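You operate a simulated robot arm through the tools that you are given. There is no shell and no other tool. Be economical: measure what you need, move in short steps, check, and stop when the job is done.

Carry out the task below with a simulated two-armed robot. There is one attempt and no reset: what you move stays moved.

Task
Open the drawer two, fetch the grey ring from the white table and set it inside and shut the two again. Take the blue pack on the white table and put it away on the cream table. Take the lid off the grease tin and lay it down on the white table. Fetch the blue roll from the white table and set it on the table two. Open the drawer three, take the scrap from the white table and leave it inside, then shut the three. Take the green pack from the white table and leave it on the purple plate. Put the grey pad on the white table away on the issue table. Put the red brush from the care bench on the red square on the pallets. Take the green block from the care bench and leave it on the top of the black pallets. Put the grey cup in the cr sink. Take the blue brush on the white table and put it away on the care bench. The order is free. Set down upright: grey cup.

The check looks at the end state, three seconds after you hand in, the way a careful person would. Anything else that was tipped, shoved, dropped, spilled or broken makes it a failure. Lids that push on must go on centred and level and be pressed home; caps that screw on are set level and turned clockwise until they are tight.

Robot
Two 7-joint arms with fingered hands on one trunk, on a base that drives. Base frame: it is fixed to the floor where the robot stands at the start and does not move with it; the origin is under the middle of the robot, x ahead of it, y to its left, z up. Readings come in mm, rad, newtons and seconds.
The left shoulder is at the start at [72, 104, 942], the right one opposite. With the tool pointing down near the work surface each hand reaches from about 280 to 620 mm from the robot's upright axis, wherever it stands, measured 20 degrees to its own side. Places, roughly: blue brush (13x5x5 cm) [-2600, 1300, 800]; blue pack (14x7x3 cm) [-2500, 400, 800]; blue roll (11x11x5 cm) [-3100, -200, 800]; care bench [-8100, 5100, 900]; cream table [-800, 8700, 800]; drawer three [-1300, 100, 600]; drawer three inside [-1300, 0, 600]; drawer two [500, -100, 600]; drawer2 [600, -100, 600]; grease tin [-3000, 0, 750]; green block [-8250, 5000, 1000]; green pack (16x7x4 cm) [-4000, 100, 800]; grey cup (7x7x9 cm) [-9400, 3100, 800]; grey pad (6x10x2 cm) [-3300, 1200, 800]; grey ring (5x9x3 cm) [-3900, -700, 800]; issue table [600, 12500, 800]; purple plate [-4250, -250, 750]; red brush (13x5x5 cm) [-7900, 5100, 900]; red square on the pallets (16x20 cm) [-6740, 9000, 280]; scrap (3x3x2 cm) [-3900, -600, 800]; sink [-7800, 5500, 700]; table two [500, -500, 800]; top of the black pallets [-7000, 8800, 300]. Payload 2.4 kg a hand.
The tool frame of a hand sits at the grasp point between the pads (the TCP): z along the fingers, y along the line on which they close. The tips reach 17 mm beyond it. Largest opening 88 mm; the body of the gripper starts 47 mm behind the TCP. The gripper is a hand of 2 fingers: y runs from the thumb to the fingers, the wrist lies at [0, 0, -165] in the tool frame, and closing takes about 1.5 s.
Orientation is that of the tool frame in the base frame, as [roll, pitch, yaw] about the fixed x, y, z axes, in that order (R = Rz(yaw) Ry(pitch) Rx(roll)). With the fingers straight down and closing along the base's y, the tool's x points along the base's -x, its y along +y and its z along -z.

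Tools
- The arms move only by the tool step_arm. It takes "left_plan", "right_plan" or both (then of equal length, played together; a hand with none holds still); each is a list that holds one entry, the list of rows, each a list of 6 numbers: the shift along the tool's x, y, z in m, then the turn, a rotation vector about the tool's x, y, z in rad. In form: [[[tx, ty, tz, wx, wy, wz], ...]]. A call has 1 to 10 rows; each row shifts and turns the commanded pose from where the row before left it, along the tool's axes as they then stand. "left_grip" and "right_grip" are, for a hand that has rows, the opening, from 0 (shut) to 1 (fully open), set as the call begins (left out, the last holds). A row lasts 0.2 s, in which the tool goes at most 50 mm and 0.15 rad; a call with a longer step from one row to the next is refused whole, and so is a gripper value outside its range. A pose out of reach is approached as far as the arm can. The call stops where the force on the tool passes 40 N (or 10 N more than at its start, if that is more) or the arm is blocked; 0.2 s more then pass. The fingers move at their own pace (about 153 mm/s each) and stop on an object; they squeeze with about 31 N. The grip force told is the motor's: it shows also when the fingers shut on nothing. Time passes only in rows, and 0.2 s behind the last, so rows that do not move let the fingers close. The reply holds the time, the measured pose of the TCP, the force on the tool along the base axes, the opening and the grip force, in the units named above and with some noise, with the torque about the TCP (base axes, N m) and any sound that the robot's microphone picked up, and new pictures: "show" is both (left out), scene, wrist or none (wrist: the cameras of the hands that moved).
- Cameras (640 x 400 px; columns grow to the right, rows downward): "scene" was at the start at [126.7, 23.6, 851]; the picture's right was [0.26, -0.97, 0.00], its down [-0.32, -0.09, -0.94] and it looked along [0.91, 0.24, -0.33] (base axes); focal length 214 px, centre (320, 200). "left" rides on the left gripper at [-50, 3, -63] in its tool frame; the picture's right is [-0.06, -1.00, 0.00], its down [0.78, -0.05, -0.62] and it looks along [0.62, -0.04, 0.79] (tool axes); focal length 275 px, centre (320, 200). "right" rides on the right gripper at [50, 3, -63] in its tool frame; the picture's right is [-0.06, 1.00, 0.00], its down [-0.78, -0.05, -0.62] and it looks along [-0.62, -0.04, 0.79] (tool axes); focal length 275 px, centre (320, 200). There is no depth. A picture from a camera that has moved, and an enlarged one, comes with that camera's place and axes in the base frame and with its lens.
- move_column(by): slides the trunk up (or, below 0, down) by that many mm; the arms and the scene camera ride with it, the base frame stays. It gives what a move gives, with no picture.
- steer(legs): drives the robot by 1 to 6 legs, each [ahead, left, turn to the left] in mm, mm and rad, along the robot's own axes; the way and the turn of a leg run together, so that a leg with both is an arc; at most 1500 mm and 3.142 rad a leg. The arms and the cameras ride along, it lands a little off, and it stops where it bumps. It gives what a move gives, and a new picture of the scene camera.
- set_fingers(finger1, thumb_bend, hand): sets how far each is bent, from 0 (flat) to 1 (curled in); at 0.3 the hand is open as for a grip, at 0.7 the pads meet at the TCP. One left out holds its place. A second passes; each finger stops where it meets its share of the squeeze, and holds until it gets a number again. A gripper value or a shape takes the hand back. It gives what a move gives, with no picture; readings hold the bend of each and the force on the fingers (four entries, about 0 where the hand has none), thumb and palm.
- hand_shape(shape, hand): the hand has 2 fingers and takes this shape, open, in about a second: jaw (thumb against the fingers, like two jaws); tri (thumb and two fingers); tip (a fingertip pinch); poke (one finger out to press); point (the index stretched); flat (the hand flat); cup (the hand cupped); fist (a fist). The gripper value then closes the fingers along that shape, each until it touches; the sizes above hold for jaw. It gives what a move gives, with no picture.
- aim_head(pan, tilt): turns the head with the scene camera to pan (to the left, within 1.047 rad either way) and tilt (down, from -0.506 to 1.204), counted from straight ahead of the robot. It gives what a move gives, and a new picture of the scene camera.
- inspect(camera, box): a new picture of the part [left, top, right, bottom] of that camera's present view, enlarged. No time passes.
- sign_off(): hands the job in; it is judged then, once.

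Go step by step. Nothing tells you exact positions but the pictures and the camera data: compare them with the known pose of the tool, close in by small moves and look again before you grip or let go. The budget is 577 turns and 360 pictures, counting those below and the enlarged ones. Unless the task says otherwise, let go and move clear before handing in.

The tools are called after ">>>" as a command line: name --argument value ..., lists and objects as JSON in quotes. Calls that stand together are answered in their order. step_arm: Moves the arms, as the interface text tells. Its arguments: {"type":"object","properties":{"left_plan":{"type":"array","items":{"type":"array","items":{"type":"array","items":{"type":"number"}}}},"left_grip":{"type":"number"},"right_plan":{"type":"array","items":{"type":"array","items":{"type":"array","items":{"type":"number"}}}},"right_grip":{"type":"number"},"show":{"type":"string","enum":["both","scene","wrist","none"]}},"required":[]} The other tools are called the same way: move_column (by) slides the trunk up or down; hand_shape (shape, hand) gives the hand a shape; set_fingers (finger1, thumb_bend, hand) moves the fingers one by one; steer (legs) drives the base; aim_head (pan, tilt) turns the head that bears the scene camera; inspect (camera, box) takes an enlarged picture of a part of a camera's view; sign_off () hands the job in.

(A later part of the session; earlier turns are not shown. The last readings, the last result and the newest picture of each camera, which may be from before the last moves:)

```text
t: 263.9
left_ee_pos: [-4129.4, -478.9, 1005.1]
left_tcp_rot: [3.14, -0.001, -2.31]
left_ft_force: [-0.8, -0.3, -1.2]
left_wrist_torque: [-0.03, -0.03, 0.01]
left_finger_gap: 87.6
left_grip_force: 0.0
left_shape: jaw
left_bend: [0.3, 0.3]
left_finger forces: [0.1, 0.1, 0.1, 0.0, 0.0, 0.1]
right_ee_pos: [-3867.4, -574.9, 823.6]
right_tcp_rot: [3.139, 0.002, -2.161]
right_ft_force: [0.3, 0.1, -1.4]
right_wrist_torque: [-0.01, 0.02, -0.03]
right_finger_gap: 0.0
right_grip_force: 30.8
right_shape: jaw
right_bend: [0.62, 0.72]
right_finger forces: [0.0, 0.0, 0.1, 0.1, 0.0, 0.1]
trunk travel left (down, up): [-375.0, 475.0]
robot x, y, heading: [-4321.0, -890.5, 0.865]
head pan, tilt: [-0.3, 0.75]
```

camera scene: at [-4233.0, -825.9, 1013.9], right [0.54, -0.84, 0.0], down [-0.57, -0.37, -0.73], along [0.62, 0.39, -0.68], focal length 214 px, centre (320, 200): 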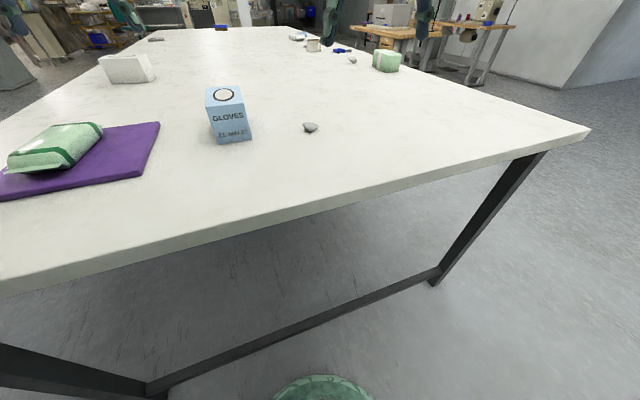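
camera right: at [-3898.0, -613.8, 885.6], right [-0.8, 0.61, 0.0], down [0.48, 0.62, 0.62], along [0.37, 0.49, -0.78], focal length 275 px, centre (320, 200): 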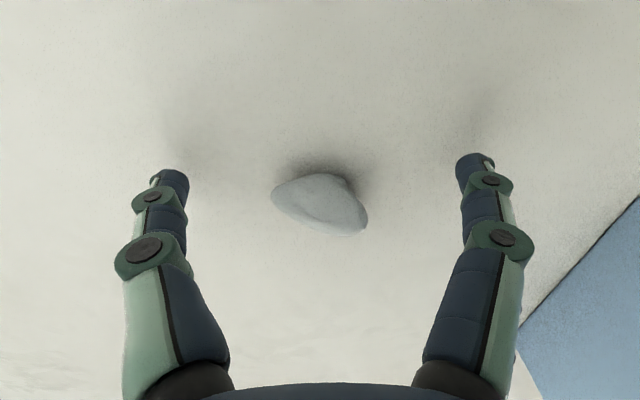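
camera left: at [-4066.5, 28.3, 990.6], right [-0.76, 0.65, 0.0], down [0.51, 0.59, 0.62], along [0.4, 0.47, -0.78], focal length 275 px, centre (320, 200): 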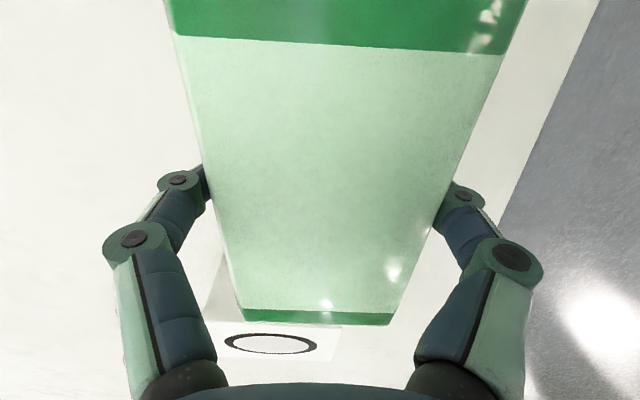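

Out of reach by about 8 mm. Reopen, rise, lower the trunk instead for better reach.

>>> step_arm --right_plan '[[[0, 0, 0, 0, 0, 0], [0, 0, 0, 0, 0, 0], [0, 0, 0, 0, 0, 0], [0, 0, -0.03, 0, 0, 0], [0, 0, -0.045, 0, 0, 0], [0, 0, -0.045, 0, 0, 0]]]' --right_grip 1 --show "none"

>>> move_column --by -80

>>> inspect --camera "right" --box '[0, 0, 640, 400]'

```text
t: 265.3
left_ee_pos: [-4130.6, -480.3, 1005.1]
left_tcp_rot: [3.141, -0.001, -2.308]
left_ft_force: [-0.2, 0.0, 0.9]
left_wrist_torque: [0.0, -0.01, 0.02]
left_finger_gap: 87.7
left_grip_force: 0.1
left_shape: jaw
left_bend: [0.3, 0.3]
left_finger forces: [0.0, 0.1, 0.0, 0.0, 0.0, 0.0]
right_ee_pos: [-3869.8, -575.1, 945.0]
right_tcp_rot: [-3.141, -0.001, -2.161]
right_ft_force: [-0.1, -0.6, 0.3]
right_wrist_torque: [-0.02, -0.02, -0.03]
right_finger_gap: 87.9
right_grip_force: 0.1
right_shape: jaw
right_bend: [0.3, 0.3]
right_finger forces: [0.0, 0.0, 0.1, 0.0, 0.0, 0.0]
trunk travel left (down, up): [-375.0, 475.0]
robot x, y, heading: [-4315.9, -892.6, 0.869]
head pan, tilt: [-0.3, 0.75]
```

```text
t: 266.5
left_ee_pos: [-4129.3, -479.1, 925.2]
left_tcp_rot: [3.14, -0.002, -2.31]
left_ft_force: [0.8, -0.3, 0.1]
left_wrist_torque: [0.02, 0.0, -0.05]
left_finger_gap: 87.8
left_grip_force: 0.0
left_shape: jaw
left_bend: [0.3, 0.3]
left_finger forces: [0.0, 0.1, 0.0, 0.0, 0.0, 0.0]
right_ee_pos: [-3869.2, -574.8, 863.1]
right_tcp_rot: [-3.141, 0.002, -2.16]
right_ft_force: [0.3, -0.1, 0.3]
right_wrist_torque: [0.0, 0.02, -0.01]
right_finger_gap: 88.0
right_grip_force: 0.0
right_shape: jaw
right_bend: [0.3, 0.3]
right_finger forces: [0.1, 0.1, 0.0, 0.0, 0.0, 0.0]
trunk travel left (down, up): [-295.0, 555.0]
robot x, y, heading: [-4321.1, -891.8, 0.869]
head pan, tilt: [-0.3, 0.75]
```

```text
1.00 times, centred on (320, 200) of right (not enlarged: the box is as wide or as high as the picture)
camera zoom: at [-3899.6, -614.5, 925.5], right [-0.8, 0.61, 0.0], down [0.48, 0.62, 0.62], along [0.37, 0.49, -0.78], focal length 275 px, centre (320, 200)
```

zoom: 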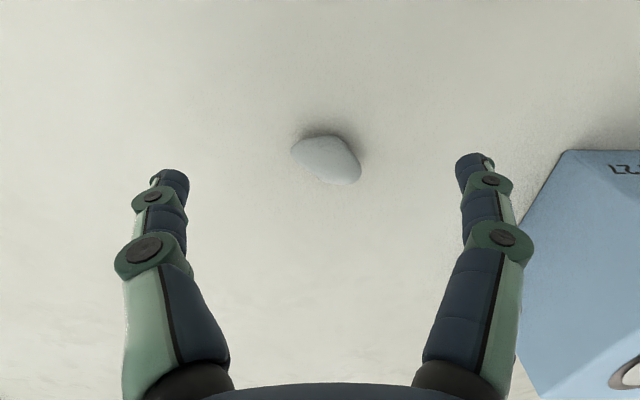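

>>> step_arm --right_plan '[[[-0.0145, 0.003, 0.02, 0, 0, 0], [0, 0, 0.021, 0, 0, 0]]]' --show "none"

>>> step_arm --right_plan '[[[0, 0, 0, 0, 0, 0], [0, 0, 0, 0, 0, 0], [0, 0, 0, 0, 0, 0], [0, 0, 0, 0, 0, 0]]]' --right_grip 0 --show "wrist"

```text
t: 267.1
left_ee_pos: [-4129.4, -480.0, 926.1]
left_tcp_rot: [3.139, -0.001, -2.308]
left_ft_force: [-0.2, -0.1, -0.3]
left_wrist_torque: [0.01, 0.01, 0.02]
left_finger_gap: 87.9
left_grip_force: 0.1
left_shape: jaw
left_bend: [0.3, 0.3]
left_finger forces: [0.0, 0.0, 0.0, 0.0, 0.0, 0.0]
right_ee_pos: [-3863.0, -561.3, 822.3]
right_tcp_rot: [-3.141, 0.002, -2.158]
right_ft_force: [0.0, -0.1, 0.0]
right_wrist_torque: [-0.01, 0.04, 0.0]
right_finger_gap: 88.2
right_grip_force: 0.2
right_shape: jaw
right_bend: [0.3, 0.3]
right_finger forces: [0.0, 0.1, 0.0, 0.1, 0.0, 0.0]
trunk travel left (down, up): [-295.0, 555.0]
robot x, y, heading: [-4324.0, -892.1, 0.869]
head pan, tilt: [-0.3, 0.75]
```

```text
t: 268.1
left_ee_pos: [-4129.9, -478.8, 925.5]
left_tcp_rot: [3.14, -0.002, -2.309]
left_ft_force: [0.3, -0.4, -0.7]
left_wrist_torque: [-0.02, -0.04, 0.02]
left_finger_gap: 87.8
left_grip_force: 0.0
left_shape: jaw
left_bend: [0.3, 0.3]
left_finger forces: [0.0, 0.0, 0.1, 0.1, 0.0, 0.0]
right_ee_pos: [-3864.2, -561.2, 821.5]
right_tcp_rot: [-3.141, -0.001, -2.16]
right_ft_force: [0.5, -0.3, 0.3]
right_wrist_torque: [0.02, -0.02, 0.02]
right_finger_gap: 24.6
right_grip_force: 31.2
right_shape: jaw
right_bend: [0.74, 0.7]
right_finger forces: [26.8, 0.0, 0.1, 0.0, 26.9, 0.1]
trunk travel left (down, up): [-295.0, 555.0]
robot x, y, heading: [-4319.8, -893.8, 0.869]
head pan, tilt: [-0.3, 0.75]
camera right: at [-3893.7, -600.2, 884.1], right [-0.8, 0.61, 0.0], down [0.48, 0.62, 0.62], along [0.37, 0.49, -0.79], focal length 275 px, centre (320, 200)
```

right: 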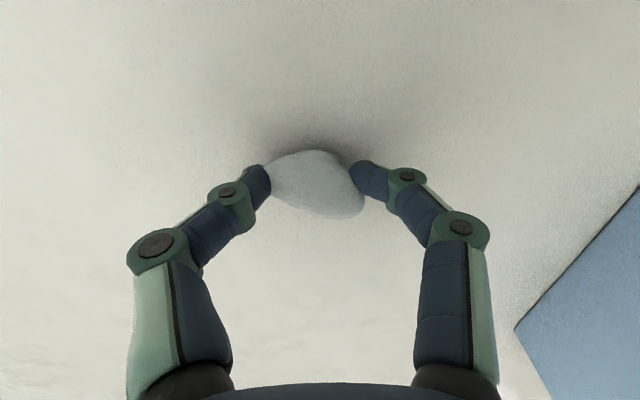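

Scrap gripped. Lift, raise the trunk and retract the arm, then drive up the aisle to drawer three.

>>> step_arm --right_plan '[[[0, 0, -0.03, 0, 0, 0], [0.02, 0, -0.04, 0, 0, 0], [0.03, 0, -0.04, 0, 0, 0], [0.04, 0, 0, 0, 0, 0], [0.04, 0, 0, 0, 0, 0], [0.04, 0, 0, 0, 0, 0]]]' --show "wrist"

>>> move_column --by 60

>>> steer --legs '[[0, -1080, 0.02], [1230, 0, 0], [1230, 0, 0], [0, 0, -1.56]]'

```text
t: 269.5
left_ee_pos: [-4129.2, -479.6, 924.3]
left_tcp_rot: [3.14, -0.001, -2.309]
left_ft_force: [-0.6, -0.1, -0.6]
left_wrist_torque: [0.01, -0.01, 0.02]
left_finger_gap: 87.8
left_grip_force: 0.0
left_shape: jaw
left_bend: [0.3, 0.3]
left_finger forces: [0.0, 0.1, 0.0, 0.0, 0.0, 0.0]
right_ee_pos: [-3957.1, -700.5, 933.8]
right_tcp_rot: [3.141, -0.001, -2.16]
right_ft_force: [0.4, 0.1, -0.2]
right_wrist_torque: [-0.02, -0.02, 0.01]
right_finger_gap: 24.5
right_grip_force: 30.8
right_shape: jaw
right_bend: [0.74, 0.7]
right_finger forces: [27.0, 0.0, 0.0, 0.0, 27.0, 0.1]
trunk travel left (down, up): [-295.0, 555.0]
robot x, y, heading: [-4324.0, -894.1, 0.859]
head pan, tilt: [-0.3, 0.75]
camera right: at [-3987.6, -740.0, 995.3], right [-0.8, 0.61, 0.0], down [0.48, 0.62, 0.62], along [0.37, 0.49, -0.79], focal length 275 px, centre (320, 200)
```

right: 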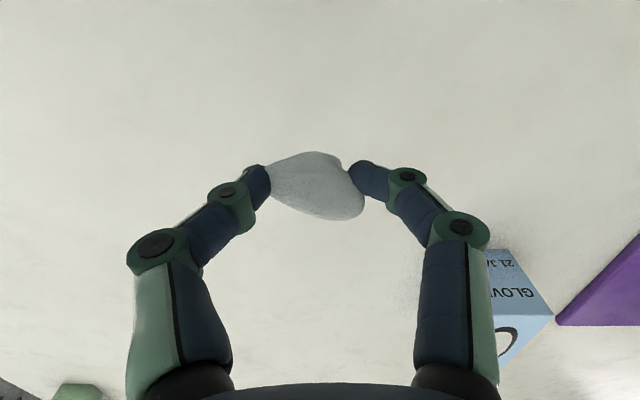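

```text
t: 270.5
left_ee_pos: [-4128.4, -479.4, 985.0]
left_tcp_rot: [3.141, -0.004, -2.309]
left_ft_force: [-0.7, 0.4, -0.2]
left_wrist_torque: [0.0, -0.03, 0.02]
left_finger_gap: 87.9
left_grip_force: 0.0
left_shape: jaw
left_bend: [0.3, 0.3]
left_finger forces: [0.0, 0.1, 0.0, 0.0, 0.0, 0.0]
right_ee_pos: [-3958.8, -701.6, 992.4]
right_tcp_rot: [3.141, 0.0, -2.161]
right_ft_force: [0.0, 0.3, -0.2]
right_wrist_torque: [-0.03, 0.0, 0.0]
right_finger_gap: 24.4
right_grip_force: 31.4
right_shape: jaw
right_bend: [0.74, 0.7]
right_finger forces: [27.0, 0.0, 0.0, 0.0, 27.0, 0.1]
trunk travel left (down, up): [-355.0, 495.0]
robot x, y, heading: [-4325.1, -893.0, 0.867]
head pan, tilt: [-0.3, 0.75]
```

```text
t: 291.5
left_ee_pos: [-1509.5, 130.7, 985.0]
left_tcp_rot: [3.14, -0.002, 2.426]
left_ft_force: [1.4, 0.0, 0.5]
left_wrist_torque: [-0.02, -0.01, -0.01]
left_finger_gap: 87.8
left_grip_force: 0.1
left_shape: jaw
left_bend: [0.3, 0.3]
left_finger forces: [0.0, 0.1, 0.0, 0.0, 0.1, 0.1]
right_ee_pos: [-1728.0, -45.6, 992.3]
right_tcp_rot: [-3.142, 0.001, 2.576]
right_ft_force: [-1.3, 0.2, 1.2]
right_wrist_torque: [0.01, 0.03, 0.01]
right_finger_gap: 24.6
right_grip_force: 30.8
right_shape: jaw
right_bend: [0.74, 0.7]
right_finger forces: [26.9, 0.0, 0.1, 0.0, 26.9, 0.0]
trunk travel left (down, up): [-355.0, 495.0]
robot x, y, heading: [-1924.2, 316.9, -0.68]
head pan, tilt: [-0.3, 0.75]
camera scene: at [-1858.3, 223.8, 993.8], right [-0.83, -0.56, 0.0], down [-0.38, 0.57, -0.73], along [0.41, -0.61, -0.68], focal length 214 px, centre (320, 200)
```

scene: 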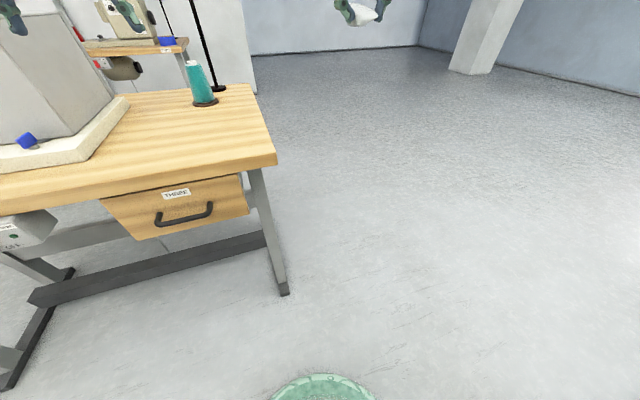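

Drawer three's handle is near [-1470,127,682]. Same method: align, lower trunk, and turn the left hand to the handle-gripping pose.

>>> steer --legs '[[33, -9, 0]]'

>>> move_column --by -130

>>> step_arm --left_plan '[[[0.037, 0.008, -0.01, 0, 0, 0], [0.036, 0.008, -0.01, 0, 0, 0], [0.036, 0.009, -0.01, 0, 0, 0], [0, 0, 0, 0, 0, 0.15], [0, 0, 0, 0, 0, 0.15], [0, 0, 0, 0, 0, 0.15], [0, 0, 0, 0, 0, 0.15], [0, 0, 0, 0, 0, 0.15], [0, 0, 0, 0, 0, 0.15], [0, 0, 0, 0, 0, 0.15]]]' --left_grip 1 --show "none"

>>> step_arm --left_plan '[[[0, 0, 0, 0, 0, 0.15], [0, 0, 0, 0, 0, 0.15], [0, 0, 0, 0, 0, 0.15], [0, 0, 0, 0, 0, 0.07], [0, 0, 0, -0.13, 0, 0], [0, 0, 0, -0.13, 0, 0], [0, 0, 0, -0.12, 0, 0]]]' --left_grip 0.3

```text
t: 292.3
left_ee_pos: [-1488.2, 104.0, 984.8]
left_tcp_rot: [3.139, -0.002, 2.425]
left_ft_force: [0.3, 0.0, 0.5]
left_wrist_torque: [-0.06, 0.0, 0.03]
left_finger_gap: 88.0
left_grip_force: 0.0
left_shape: jaw
left_bend: [0.3, 0.3]
left_finger forces: [0.1, 0.0, 0.0, 0.0, 0.1, 0.0]
right_ee_pos: [-1707.0, -73.7, 992.0]
right_tcp_rot: [-3.141, 0.0, 2.576]
right_ft_force: [0.2, -0.7, 0.6]
right_wrist_torque: [0.0, 0.04, -0.01]
right_finger_gap: 24.1
right_grip_force: 30.9
right_shape: jaw
right_bend: [0.74, 0.7]
right_finger forces: [26.9, 0.0, 0.0, 0.0, 26.9, 0.0]
trunk travel left (down, up): [-355.0, 495.0]
robot x, y, heading: [-1910.3, 286.4, -0.682]
head pan, tilt: [-0.3, 0.75]
camera scene: at [-1837.8, 195.4, 993.8], right [-0.83, -0.56, 0.0], down [-0.38, 0.57, -0.73], along [0.41, -0.61, -0.68], focal length 214 px, centre (320, 200)
```

scene: 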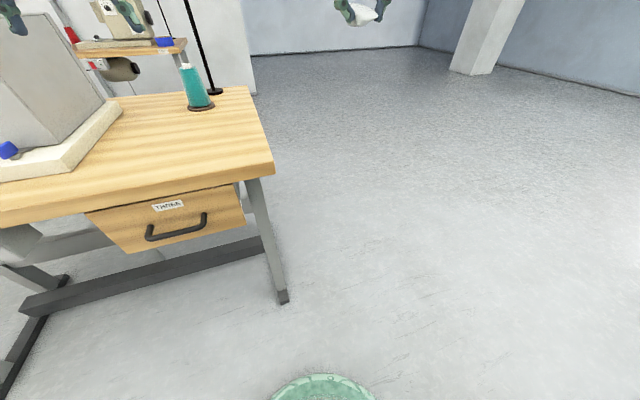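

```text
t: 293.9
left_ee_pos: [-1487.9, 102.6, 855.5]
left_tcp_rot: [3.139, -0.003, 2.427]
left_ft_force: [-0.3, -0.2, 1.5]
left_wrist_torque: [-0.02, 0.01, 0.02]
left_finger_gap: 88.3
left_grip_force: 0.1
left_shape: jaw
left_bend: [0.3, 0.3]
left_finger forces: [0.1, 0.0, 0.1, 0.0, 0.1, 0.0]
right_ee_pos: [-1707.3, -73.2, 862.5]
right_tcp_rot: [-3.141, 0.001, 2.576]
right_ft_force: [0.3, -0.3, 0.2]
right_wrist_torque: [-0.05, 0.02, 0.0]
right_finger_gap: 24.4
right_grip_force: 31.0
right_shape: jaw
right_bend: [0.74, 0.7]
right_finger forces: [26.9, 0.0, 0.1, 0.0, 26.9, 0.0]
trunk travel left (down, up): [-225.0, 625.0]
robot x, y, heading: [-1906.1, 286.8, -0.678]
head pan, tilt: [-0.3, 0.75]
```

```text
t: 296.1
left_ee_pos: [-1554.5, 192.7, 886.4]
left_tcp_rot: [-3.141, -0.003, 1.373]
left_ft_force: [0.7, 0.4, -0.4]
left_wrist_torque: [0.01, -0.04, 0.03]
left_finger_gap: 88.0
left_grip_force: 0.1
left_shape: jaw
left_bend: [0.3, 0.3]
left_finger forces: [0.0, 0.0, 0.0, 0.0, 0.1, 0.0]
right_ee_pos: [-1706.7, -74.1, 862.1]
right_tcp_rot: [-3.141, 0.001, 2.576]
right_ft_force: [-0.6, 0.7, 0.8]
right_wrist_torque: [-0.01, 0.0, 0.02]
right_finger_gap: 24.2
right_grip_force: 30.5
right_shape: jaw
right_bend: [0.74, 0.7]
right_finger forces: [26.9, 0.0, 0.1, 0.0, 26.9, 0.0]
trunk travel left (down, up): [-225.0, 625.0]
robot x, y, heading: [-1907.7, 286.0, -0.682]
head pan, tilt: [-0.3, 0.75]
```

```text
t: 297.7
left_ee_pos: [-1554.9, 192.8, 884.4]
left_tcp_rot: [2.763, -0.003, 0.855]
left_ft_force: [-0.4, 0.1, -0.6]
left_wrist_torque: [-0.02, 0.03, -0.03]
left_finger_gap: 26.4
left_grip_force: 0.0
left_shape: jaw
left_bend: [0.73, 0.7]
left_finger forces: [0.0, 0.1, 0.0, 0.0, 0.1, 0.1]
right_ee_pos: [-1708.3, -74.3, 862.8]
right_tcp_rot: [3.14, 0.001, 2.577]
right_ft_force: [-0.2, 0.5, 0.8]
right_wrist_torque: [-0.02, 0.0, 0.0]
right_finger_gap: 24.4
right_grip_force: 30.9
right_shape: jaw
right_bend: [0.74, 0.7]
right_finger forces: [26.8, 0.0, 0.0, 0.1, 26.8, 0.1]
trunk travel left (down, up): [-225.0, 625.0]
robot x, y, heading: [-1905.7, 282.0, -0.683]
head pan, tilt: [-0.3, 0.75]
camera scene: at [-1834.2, 192.5, 863.6], right [-0.83, -0.56, 0.0], down [-0.38, 0.57, -0.73], along [0.41, -0.61, -0.68], focal length 214 px, centre (320, 200)
camera left: at [-1601.3, 167.8, 945.4], right [-0.74, 0.56, -0.37], down [0.31, 0.77, 0.56], along [0.6, 0.3, -0.74], focal length 275 px, centre (320, 200)
```

scene: 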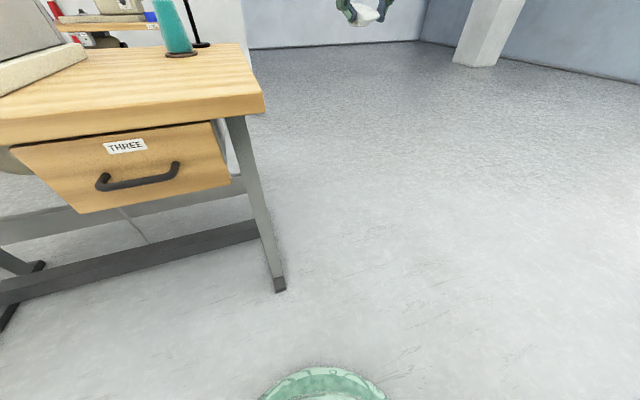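
left: 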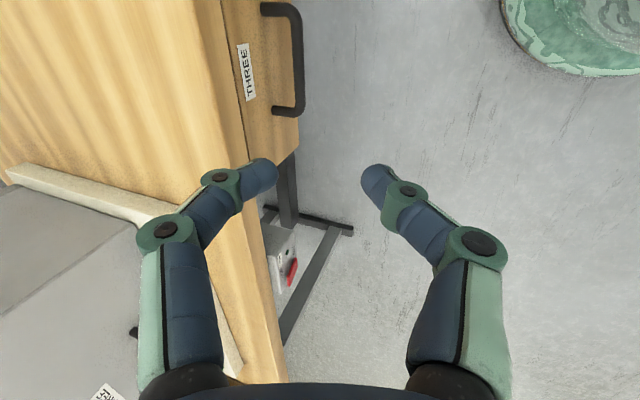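

>>> step_arm --left_plan '[[[0.002, 0.004, 0.04, 0, 0, 0], [0.002, 0.005, 0.045, 0, 0, 0], [0.002, 0.005, 0.045, 0, 0, 0], [0.002, 0.004, 0.043, 0, 0, 0]]]' --left_grip 0.32 --show "wrist"

```text
t: 298.7
left_ee_pos: [-1488.8, 145.3, 730.9]
left_tcp_rot: [2.762, -0.002, 0.857]
left_ft_force: [1.0, 0.3, -0.6]
left_wrist_torque: [-0.01, -0.01, 0.03]
left_finger_gap: 27.9
left_grip_force: 0.2
left_shape: jaw
left_bend: [0.73, 0.7]
left_finger forces: [0.0, 0.1, 0.0, 0.1, 0.1, 0.0]
right_ee_pos: [-1708.0, -74.9, 861.8]
right_tcp_rot: [-3.141, -0.001, 2.575]
right_ft_force: [-0.4, 0.4, 0.2]
right_wrist_torque: [0.01, -0.01, -0.02]
right_finger_gap: 24.4
right_grip_force: 30.6
right_shape: jaw
right_bend: [0.74, 0.7]
right_finger forces: [27.0, 0.1, 0.0, 0.0, 26.9, 0.0]
trunk travel left (down, up): [-225.0, 625.0]
robot x, y, heading: [-1907.9, 285.3, -0.683]
head pan, tilt: [-0.3, 0.75]
camera left: at [-1535.7, 120.6, 790.4], right [-0.74, 0.56, -0.37], down [0.31, 0.77, 0.56], along [0.6, 0.3, -0.74], focal length 275 px, centre (320, 200)
```

left: 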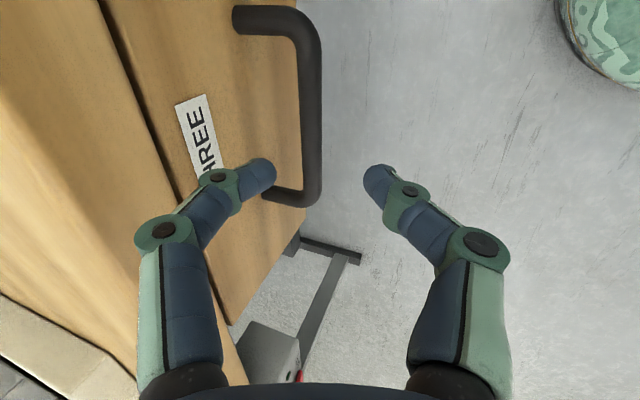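

>>> step_arm --left_plan '[[[0, 0.004, 0.025, 0, 0, 0], [0, 0.002, 0.022, 0, 0, 0], [0, 0.001, 0.018, 0, 0, 0]]]' --show "wrist"

```text
t: 299.5
left_ee_pos: [-1463.5, 125.6, 672.5]
left_tcp_rot: [2.763, -0.001, 0.857]
left_ft_force: [-0.2, 0.3, -0.3]
left_wrist_torque: [0.0, -0.02, -0.02]
left_finger_gap: 28.1
left_grip_force: 0.0
left_shape: jaw
left_bend: [0.73, 0.7]
left_finger forces: [0.0, 0.0, 0.0, 0.0, 0.1, 0.0]
right_ee_pos: [-1706.4, -73.7, 863.1]
right_tcp_rot: [-3.141, 0.0, 2.576]
right_ft_force: [-1.0, -0.3, 0.1]
right_wrist_torque: [-0.02, 0.0, 0.02]
right_finger_gap: 24.4
right_grip_force: 30.9
right_shape: jaw
right_bend: [0.74, 0.7]
right_finger forces: [26.9, 0.0, 0.1, 0.0, 26.9, 0.0]
trunk travel left (down, up): [-225.0, 625.0]
robot x, y, heading: [-1906.2, 282.5, -0.68]
head pan, tilt: [-0.3, 0.75]
camera left: at [-1511.5, 101.6, 733.5], right [-0.74, 0.56, -0.37], down [0.31, 0.77, 0.56], along [0.6, 0.3, -0.74], focal length 275 px, centre (320, 200)
```

left: 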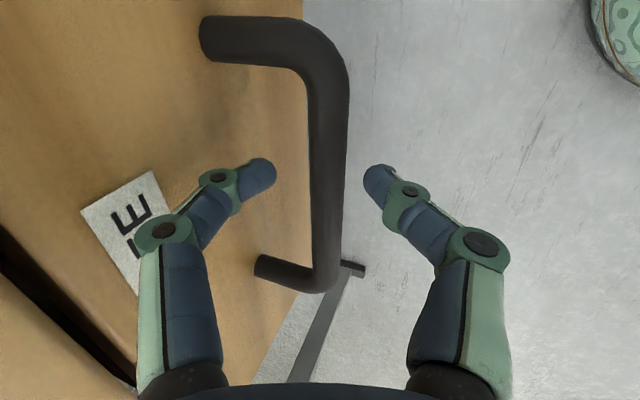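

Well placed; go 14 mm deeper and close, caging the bar.

>>> step_arm --left_plan '[[[0, -0.001, 0.014, 0, 0, 0]]]' --show "none"

>>> step_arm --left_plan '[[[0, 0, 0, 0, 0, 0], [0, 0, 0, 0, 0, 0], [0, 0, 0, 0, 0, 0]]]' --left_grip 0 --show "wrist"

```text
t: 299.9
left_ee_pos: [-1461.0, 122.7, 660.1]
left_tcp_rot: [2.765, -0.003, 0.859]
left_ft_force: [-0.9, -0.1, -0.2]
left_wrist_torque: [0.02, 0.01, -0.01]
left_finger_gap: 27.8
left_grip_force: 0.0
left_shape: jaw
left_bend: [0.73, 0.7]
left_finger forces: [0.1, 0.0, 0.0, 0.0, 0.1, 0.0]
right_ee_pos: [-1707.1, -74.4, 861.9]
right_tcp_rot: [3.141, 0.0, 2.575]
right_ft_force: [0.3, -0.4, 0.0]
right_wrist_torque: [0.02, -0.02, 0.0]
right_finger_gap: 24.3
right_grip_force: 31.0
right_shape: jaw
right_bend: [0.74, 0.7]
right_finger forces: [26.8, 0.0, 0.0, 0.1, 26.9, 0.0]
trunk travel left (down, up): [-225.0, 625.0]
robot x, y, heading: [-1907.3, 286.0, -0.68]
head pan, tilt: [-0.3, 0.75]
```

```text
t: 300.7
left_ee_pos: [-1460.4, 123.8, 657.9]
left_tcp_rot: [2.769, 0.0, 0.857]
left_ft_force: [-1.5, 1.7, -15.1]
left_wrist_torque: [-0.05, -0.04, 0.02]
left_finger_gap: 0.0
left_grip_force: 31.3
left_shape: jaw
left_bend: [0.6, 0.75]
left_finger forces: [0.1, 0.0, 0.0, 0.1, 0.0, 0.0]
right_ee_pos: [-1707.1, -75.4, 861.6]
right_tcp_rot: [-3.141, 0.0, 2.576]
right_ft_force: [0.8, 0.0, -0.5]
right_wrist_torque: [0.04, -0.02, -0.01]
right_finger_gap: 24.7
right_grip_force: 31.2
right_shape: jaw
right_bend: [0.74, 0.7]
right_finger forces: [26.9, 0.0, 0.1, 0.1, 26.9, 0.0]
trunk travel left (down, up): [-225.0, 625.0]
robot x, y, heading: [-1907.7, 284.0, -0.683]
head pan, tilt: [-0.3, 0.75]
camera left: at [-1508.0, 98.9, 718.4], right [-0.74, 0.56, -0.36], down [0.31, 0.77, 0.56], along [0.59, 0.3, -0.74], focal length 275 px, centre (320, 200)
```

left: 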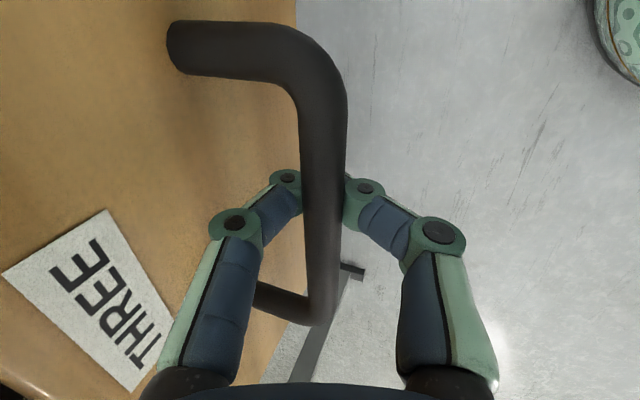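

>>> steer --legs '[[-190, 0, 0]]'

>>> step_arm --left_plan '[[[0, 0, 0, 0, 0, 0], [0, 0, 0, 0, 0, 0], [0, 0, -0.02, 0, 0, 0], [0, 0, -0.03, 0, 0, 0], [0, 0, -0.04, 0, 0, 0], [0, 0, -0.045, 0, 0, 0], [0, -0.02, -0.045, 0, 0, 0]]]' --left_grip 0.35 --show "scene"

```text
t: 302.3
left_ee_pos: [-1610.5, 241.8, 659.7]
left_tcp_rot: [2.766, -0.002, 0.854]
left_ft_force: [-16.1, -18.1, -24.0]
left_wrist_torque: [-0.11, 0.01, 0.06]
left_finger_gap: 0.0
left_grip_force: 30.9
left_shape: jaw
left_bend: [0.61, 0.73]
left_finger forces: [0.0, 0.0, 0.1, 0.0, 33.4, 0.0]
right_ee_pos: [-1858.4, 44.9, 861.0]
right_tcp_rot: [3.138, 0.0, 2.575]
right_ft_force: [-0.5, 1.0, -0.2]
right_wrist_torque: [0.01, 0.0, 0.02]
right_finger_gap: 24.6
right_grip_force: 30.6
right_shape: jaw
right_bend: [0.74, 0.7]
right_finger forces: [27.0, 0.0, 0.0, 0.1, 26.9, 0.1]
trunk travel left (down, up): [-225.0, 625.0]
robot x, y, heading: [-2056.1, 403.7, -0.679]
head pan, tilt: [-0.3, 0.75]
camera scene: at [-1983.6, 311.9, 863.4], right [-0.83, -0.56, 0.0], down [-0.38, 0.57, -0.73], along [0.41, -0.61, -0.68], focal length 214 px, centre (320, 200)
```

scene: 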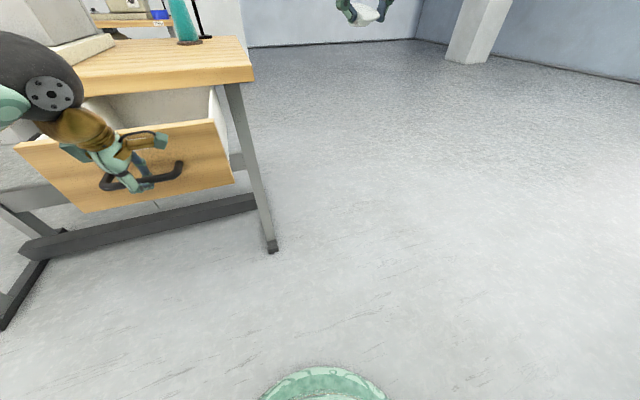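

```text
t: 303.9
left_ee_pos: [-1676.4, 299.4, 820.3]
left_tcp_rot: [2.765, -0.002, 0.853]
left_ft_force: [-0.4, -0.4, 0.6]
left_wrist_torque: [0.0, 0.0, 0.03]
left_finger_gap: 30.6
left_grip_force: 0.0
left_shape: jaw
left_bend: [0.74, 0.7]
left_finger forces: [0.0, 0.0, 0.1, 0.0, 0.1, 0.1]
right_ee_pos: [-1858.0, 47.6, 862.2]
right_tcp_rot: [-3.141, 0.001, 2.574]
right_ft_force: [-0.4, 0.5, -0.6]
right_wrist_torque: [-0.02, 0.0, 0.01]
right_finger_gap: 24.3
right_grip_force: 30.9
right_shape: jaw
right_bend: [0.74, 0.7]
right_finger forces: [27.1, 0.0, 0.1, 0.1, 27.0, 0.1]
trunk travel left (down, up): [-225.0, 625.0]
robot x, y, heading: [-2058.1, 405.6, -0.681]
head pan, tilt: [-0.3, 0.75]
camera scene: at [-1983.8, 313.4, 863.6], right [-0.83, -0.56, 0.0], down [-0.38, 0.57, -0.73], along [0.41, -0.61, -0.68], focal length 214 px, centre (320, 200)
```

scene: 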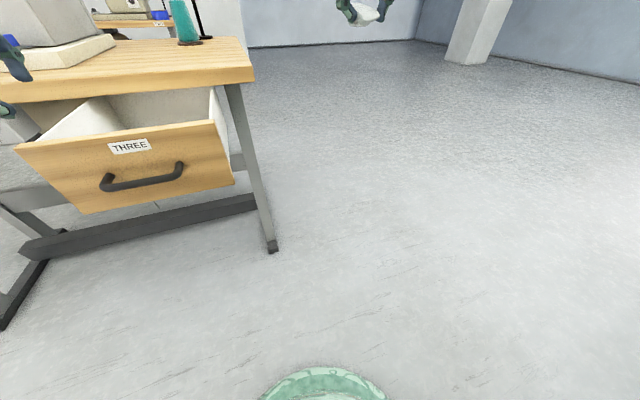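

>>> steer --legs '[[158, 292, 0]]'

>>> inspect --camera "right" --box '[0, 0, 640, 400]'

```text
t: 306.1
left_ee_pos: [-1367.2, 429.1, 819.6]
left_tcp_rot: [2.764, -0.001, 0.857]
left_ft_force: [0.1, -0.2, 0.4]
left_wrist_torque: [0.05, 0.04, -0.04]
left_finger_gap: 30.9
left_grip_force: 0.0
left_shape: jaw
left_bend: [0.74, 0.7]
left_finger forces: [0.0, 0.1, 0.0, 0.0, 0.0, 0.0]
right_ee_pos: [-1548.7, 175.8, 863.1]
right_tcp_rot: [-3.141, 0.0, 2.576]
right_ft_force: [0.6, -0.7, -0.6]
right_wrist_torque: [-0.05, 0.03, 0.02]
right_finger_gap: 24.3
right_grip_force: 31.3
right_shape: jaw
right_bend: [0.74, 0.7]
right_finger forces: [27.1, 0.0, 0.1, 0.0, 27.0, 0.0]
trunk travel left (down, up): [-225.0, 625.0]
robot x, y, heading: [-1748.6, 537.5, -0.68]
head pan, tilt: [-0.3, 0.75]
camera scene: at [-1674.6, 442.8, 863.6], right [-0.83, -0.56, 0.0], down [-0.38, 0.57, -0.73], along [0.41, -0.61, -0.68], focal length 214 px, centre (320, 200)
```

scene: 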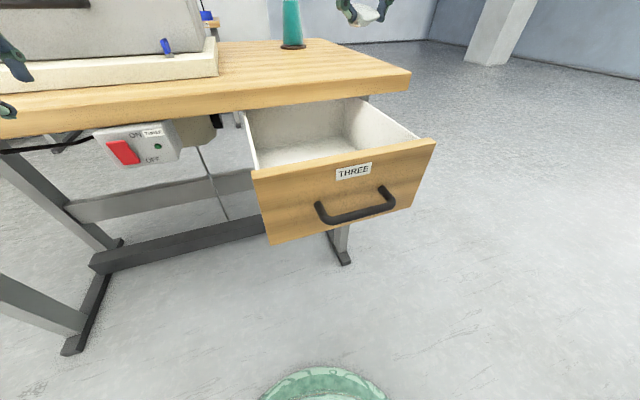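

```text
1.00 times, centred on (320, 200) of right (not enlarged: the box is as wide or as high as the picture)
camera zoom: at [-1588.7, 205.8, 924.1], right [0.59, 0.81, 0.0], down [0.64, -0.46, 0.62], along [0.5, -0.36, -0.79], focal length 275 px, centre (320, 200)
```

zoom: 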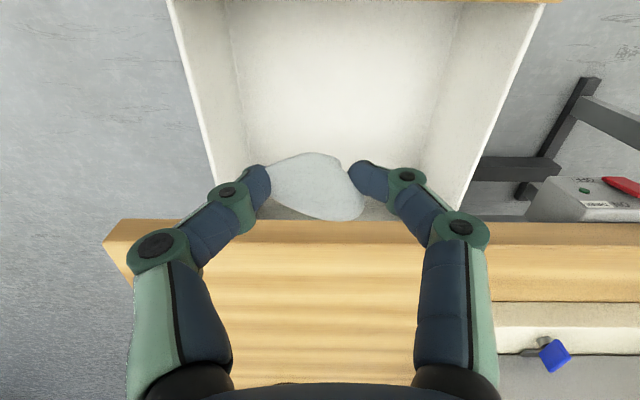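

>>> step_arm --right_plan '[[[-0.016, 0.009, 0.02, 0, 0, 0], [-0.016, 0.009, 0.02, 0, 0, 0], [0, 0, 0.045, 0, 0, 0], [0, 0, 0.045, 0, 0, 0], [0, 0, 0.04, 0, 0, 0], [0, 0, 0.025, 0, 0, 0]]]' --show "both"

```text
t: 307.5
left_ee_pos: [-1367.1, 428.8, 819.4]
left_tcp_rot: [2.762, -0.002, 0.858]
left_ft_force: [0.0, -0.6, 0.4]
left_wrist_torque: [0.02, 0.0, -0.02]
left_finger_gap: 30.5
left_grip_force: 0.1
left_shape: jaw
left_bend: [0.74, 0.7]
left_finger forces: [0.1, 0.0, 0.1, 0.0, 0.1, 0.0]
right_ee_pos: [-1509.7, 173.4, 668.1]
right_tcp_rot: [-3.141, 0.002, 2.576]
right_ft_force: [0.1, -0.8, 0.2]
right_wrist_torque: [0.0, 0.0, 0.05]
right_finger_gap: 24.5
right_grip_force: 30.8
right_shape: jaw
right_bend: [0.74, 0.7]
right_finger forces: [27.0, 0.1, 0.0, 0.0, 27.0, 0.0]
trunk travel left (down, up): [-225.0, 625.0]
robot x, y, heading: [-1747.7, 539.4, -0.682]
head pan, tilt: [-0.3, 0.75]
camera scene: at [-1674.5, 442.8, 863.6], right [-0.83, -0.56, 0.0], down [-0.38, 0.57, -0.73], along [0.41, -0.61, -0.68], focal length 214 px, centre (320, 200)
camera right: at [-1550.8, 203.2, 730.0], right [0.59, 0.81, 0.0], down [0.64, -0.46, 0.62], along [0.5, -0.36, -0.79], focal length 275 px, centre (320, 200)
```

scene: 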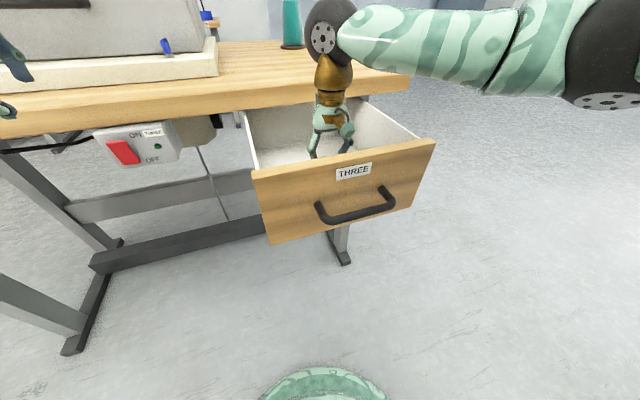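
right: 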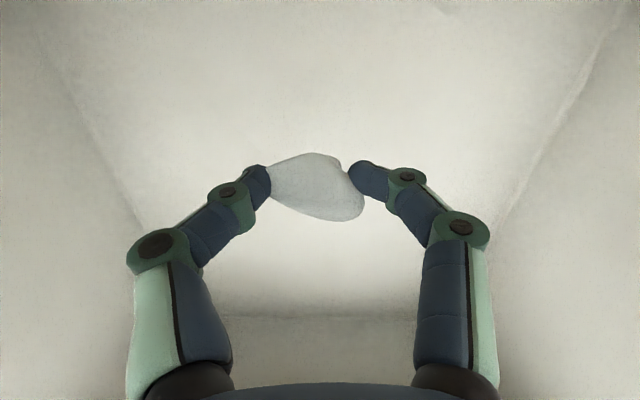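

>>> step_arm --right_plan '[[[0, 0, 0.016, 0, 0, 0], [0, 0, 0.014, 0, 0, 0], [0, 0, 0.006, 0, 0, 0], [0, 0, 0.003, 0, 0, 0]]]' --show "none"

```text
t: 308.5
left_ee_pos: [-1366.5, 428.6, 819.1]
left_tcp_rot: [2.765, 0.002, 0.858]
left_ft_force: [0.8, -0.2, 0.1]
left_wrist_torque: [-0.01, 0.0, -0.01]
left_finger_gap: 30.6
left_grip_force: 0.1
left_shape: jaw
left_bend: [0.74, 0.7]
left_finger forces: [0.0, 0.0, 0.0, 0.0, 0.1, 0.0]
right_ee_pos: [-1511.1, 175.1, 628.3]
right_tcp_rot: [3.141, -0.001, 2.576]
right_ft_force: [0.5, 0.2, 0.8]
right_wrist_torque: [-0.01, -0.02, -0.01]
right_finger_gap: 24.4
right_grip_force: 31.0
right_shape: jaw
right_bend: [0.74, 0.7]
right_finger forces: [27.0, 0.0, 0.0, 0.0, 27.0, 0.0]
trunk travel left (down, up): [-225.0, 625.0]
robot x, y, heading: [-1749.9, 533.6, -0.68]
head pan, tilt: [-0.3, 0.75]
```

Just above the floor of the drawer; release the scrap and rise.

>>> step_arm --right_plan '[[[0, 0, 0.002, 0, 0, 0], [0, 0, 0, 0, 0, 0], [0, 0, 0, 0, 0, 0], [0, 0, -0.02, 0, 0, 0], [0, 0, -0.04, 0, 0, 0], [0, 0, -0.045, 0, 0, 0], [0, 0, -0.045, 0, 0, 0], [0, 0, -0.045, 0, 0, 0], [0, 0, -0.04, 0, 0, 0]]]' --right_grip 0.6 --show "wrist"

```text
t: 310.5
left_ee_pos: [-1367.2, 429.8, 819.8]
left_tcp_rot: [2.763, 0.0, 0.856]
left_ft_force: [0.9, -0.1, 0.2]
left_wrist_torque: [0.02, 0.02, 0.0]
left_finger_gap: 30.7
left_grip_force: 0.0
left_shape: jaw
left_bend: [0.74, 0.7]
left_finger forces: [0.0, 0.1, 0.1, 0.0, 0.0, 0.1]
right_ee_pos: [-1509.9, 173.4, 862.2]
right_tcp_rot: [-3.14, 0.0, 2.576]
right_ft_force: [-0.9, -0.6, 0.3]
right_wrist_torque: [0.03, -0.01, 0.0]
right_finger_gap: 52.6
right_grip_force: 0.0
right_shape: jaw
right_bend: [0.71, 0.71]
right_finger forces: [0.0, 0.0, 0.0, 0.0, 0.0, 0.0]
trunk travel left (down, up): [-225.0, 625.0]
robot x, y, heading: [-1748.9, 536.6, -0.677]
head pan, tilt: [-0.3, 0.75]
camera right: at [-1551.0, 202.6, 924.7], right [0.59, 0.81, 0.0], down [0.64, -0.46, 0.62], along [0.5, -0.36, -0.79], focal length 275 px, centre (320, 200)
```

right: 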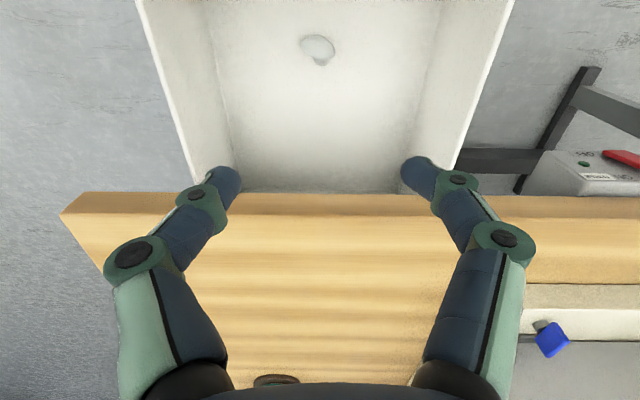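

Scrap is inside. Now the same push sequence to shut drawer three.

>>> steer --legs '[[-90, 0, 0]]'

>>> step_arm --right_plan '[[[0.042, 0, 0, 0, 0, 0], [0.042, 0, 0, 0, 0, 0], [0, 0, 0.048, 0, 0, 0], [0, 0, 0.048, 0, 0, 0], [0, 0, 0.047, 0, 0, 0], [0, 0, 0, 0, -0.125, 0], [0, 0, 0, 0, -0.125, 0], [0, 0, 0, 0, -0.125, 0], [0, 0, 0, 0, -0.125, 0]]]' --right_grip 0 --show "wrist"

```text
t: 311.6
left_ee_pos: [-1438.3, 485.4, 819.4]
left_tcp_rot: [2.766, 0.0, 0.855]
left_ft_force: [0.5, -0.6, 0.1]
left_wrist_torque: [-0.01, 0.01, -0.04]
left_finger_gap: 30.5
left_grip_force: 0.1
left_shape: jaw
left_bend: [0.74, 0.7]
left_finger forces: [0.0, 0.0, 0.0, 0.0, 0.0, 0.1]
right_ee_pos: [-1580.8, 228.9, 861.5]
right_tcp_rot: [3.141, -0.001, 2.576]
right_ft_force: [0.1, -0.1, -0.5]
right_wrist_torque: [0.02, -0.02, -0.02]
right_finger_gap: 52.6
right_grip_force: 0.1
right_shape: jaw
right_bend: [0.71, 0.71]
right_finger forces: [0.0, 0.1, 0.0, 0.0, 0.0, 0.0]
trunk travel left (down, up): [-225.0, 625.0]
robot x, y, heading: [-1815.4, 589.9, -0.678]
head pan, tilt: [-0.3, 0.75]
camera scene: at [-1744.5, 499.3, 863.6], right [-0.83, -0.56, 0.0], down [-0.38, 0.57, -0.73], along [0.41, -0.61, -0.68], focal length 214 px, centre (320, 200)
```

scene: 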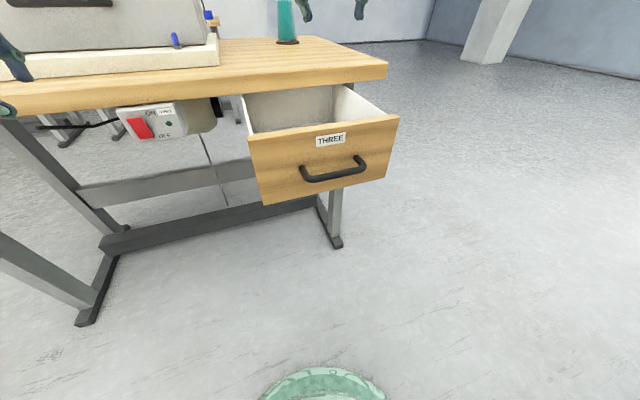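

```text
t: 313.6
left_ee_pos: [-1437.9, 485.4, 819.5]
left_tcp_rot: [2.765, -0.001, 0.857]
left_ft_force: [0.2, 0.9, -0.1]
left_wrist_torque: [0.0, 0.01, 0.01]
left_finger_gap: 30.6
left_grip_force: 0.0
left_shape: jaw
left_bend: [0.74, 0.7]
left_finger forces: [0.0, 0.0, 0.0, 0.0, 0.0, 0.0]
right_ee_pos: [-1652.1, 273.8, 720.1]
right_tcp_rot: [3.139, 0.503, 2.576]
right_ft_force: [0.1, 0.6, 0.1]
right_wrist_torque: [-0.01, -0.02, 0.01]
right_finger_gap: 0.2
right_grip_force: 30.9
right_shape: jaw
right_bend: [0.63, 0.72]
right_finger forces: [0.1, 0.0, 0.0, 0.0, 0.0, 0.0]
trunk travel left (down, up): [-225.0, 625.0]
robot x, y, heading: [-1818.4, 591.1, -0.685]
head pan, tilt: [-0.3, 0.75]
camera right: at [-1712.6, 316.9, 749.4], right [0.58, 0.81, 0.03], down [0.3, -0.25, 0.92], along [0.76, -0.52, -0.39], focal length 275 px, centre (320, 200)
```

right: 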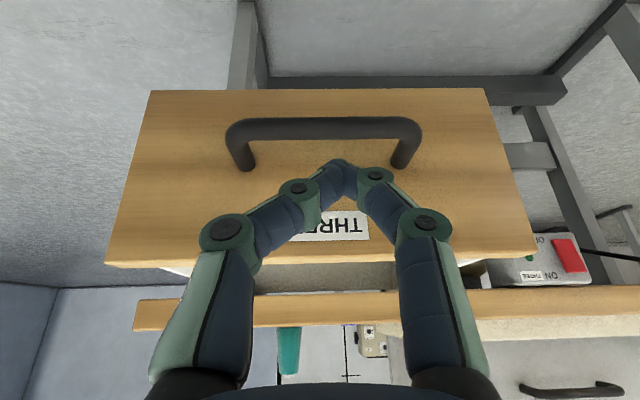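

>>> steer --legs '[[195, 0, 0]]'

>>> step_arm --right_plan '[[[-0.0088, 0, 0.0048, 0, 0, 0], [-0.0088, 0, 0.0048, 0, 0, 0], [-0.0088, 0, 0.0048, 0, 0, 0], [-0.0088, 0, 0.0048, 0, 0, 0], [-0.0044, 0, 0.0024, 0, 0, 0], [-0.0044, 0, 0.0024, 0, 0, 0], [-0.0044, 0, 0.0024, 0, 0, 0]]]' --show "wrist"

```text
t: 315.1
left_ee_pos: [-1282.7, 360.1, 819.6]
left_tcp_rot: [2.765, 0.0, 0.853]
left_ft_force: [0.3, 0.2, 0.2]
left_wrist_torque: [-0.01, 0.01, -0.02]
left_finger_gap: 30.4
left_grip_force: 0.1
left_shape: jaw
left_bend: [0.74, 0.7]
left_finger forces: [0.0, 0.0, 0.0, 0.1, 0.1, 0.0]
right_ee_pos: [-1498.4, 149.1, 720.6]
right_tcp_rot: [3.141, 0.5, 2.572]
right_ft_force: [-0.9, -0.1, 0.5]
right_wrist_torque: [-0.02, 0.03, 0.0]
right_finger_gap: 0.2
right_grip_force: 31.2
right_shape: jaw
right_bend: [0.65, 0.72]
right_finger forces: [0.1, 0.0, 0.0, 0.0, 0.0, 0.1]
trunk travel left (down, up): [-225.0, 625.0]
robot x, y, heading: [-1666.7, 463.2, -0.679]
head pan, tilt: [-0.3, 0.75]
camera scene: at [-1591.4, 374.7, 863.7], right [-0.83, -0.55, 0.0], down [-0.38, 0.57, -0.73], along [0.41, -0.61, -0.68], focal length 214 px, centre (320, 200)
```

scene: 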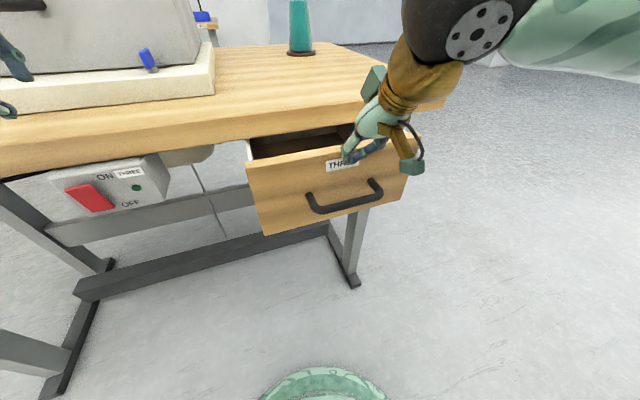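

```text
t: 316.8
left_ee_pos: [-1282.9, 360.1, 819.6]
left_tcp_rot: [2.765, 0.001, 0.854]
left_ft_force: [-0.1, 0.2, -0.2]
left_wrist_torque: [0.0, 0.0, 0.02]
left_finger_gap: 30.7
left_grip_force: 0.0
left_shape: jaw
left_bend: [0.74, 0.7]
left_finger forces: [0.0, 0.0, 0.1, 0.1, 0.0, 0.1]
right_ee_pos: [-1452.1, 119.5, 719.6]
right_tcp_rot: [3.138, 0.5, 2.573]
right_ft_force: [-0.3, 1.6, 1.3]
right_wrist_torque: [-0.03, 0.03, -0.02]
right_finger_gap: 0.2
right_grip_force: 31.6
right_shape: jaw
right_bend: [0.65, 0.72]
right_finger forces: [0.0, 0.1, 0.0, 0.0, 0.0, 0.0]
trunk travel left (down, up): [-225.0, 625.0]
robot x, y, heading: [-1664.6, 467.4, -0.68]
head pan, tilt: [-0.3, 0.75]
camera right: at [-1513.5, 161.6, 749.4], right [0.58, 0.81, 0.03], down [0.3, -0.25, 0.92], along [0.75, -0.53, -0.39], focal length 275 px, centre (320, 200)
```

right: 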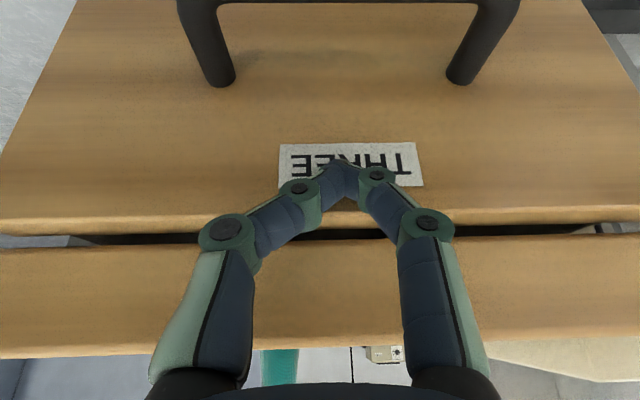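

>>> step_arm --right_plan '[[[-0.0044, 0, 0.0024, 0, 0, 0], [-0.0044, 0, 0.0024, 0, 0, 0], [-0.0044, 0, 0.0024, 0, 0, 0], [-0.0044, 0, 0.0024, 0, 0, 0], [-0.0044, 0, 0.0024, 0, 0, 0], [-0.0044, 0, 0.0024, 0, 0, 0]]]' --show "wrist"

```text
t: 317.9
left_ee_pos: [-1284.9, 360.7, 820.1]
left_tcp_rot: [2.763, -0.001, 0.853]
left_ft_force: [0.1, -0.2, 0.6]
left_wrist_torque: [0.02, 0.0, -0.01]
left_finger_gap: 30.4
left_grip_force: 0.1
left_shape: jaw
left_bend: [0.74, 0.7]
left_finger forces: [0.0, 0.0, 0.0, 0.1, 0.0, 0.1]
right_ee_pos: [-1438.3, 112.4, 716.2]
right_tcp_rot: [3.142, 0.485, 2.577]
right_ft_force: [-11.1, 8.6, 0.5]
right_wrist_torque: [0.14, 0.14, 0.09]
right_finger_gap: 0.0
right_grip_force: 31.0
right_shape: jaw
right_bend: [0.71, 0.72]
right_finger forces: [0.0, 0.0, 0.0, 0.0, 0.0, 0.1]
trunk travel left (down, up): [-225.0, 625.0]
robot x, y, heading: [-1662.6, 468.1, -0.685]
head pan, tilt: [-0.3, 0.75]
stopped in row 5 (right hand): the force on the tool passed its limit at 46 N (the readings are from after the stop); the commanded pose is now the measured one
camera right: at [-1500.1, 154.2, 747.5], right [0.58, 0.81, 0.03], down [0.32, -0.26, 0.91], along [0.75, -0.52, -0.41], focal length 275 px, centre (320, 200)
```

right: 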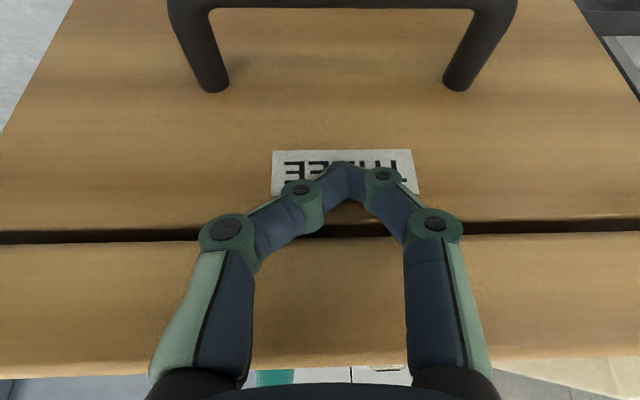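

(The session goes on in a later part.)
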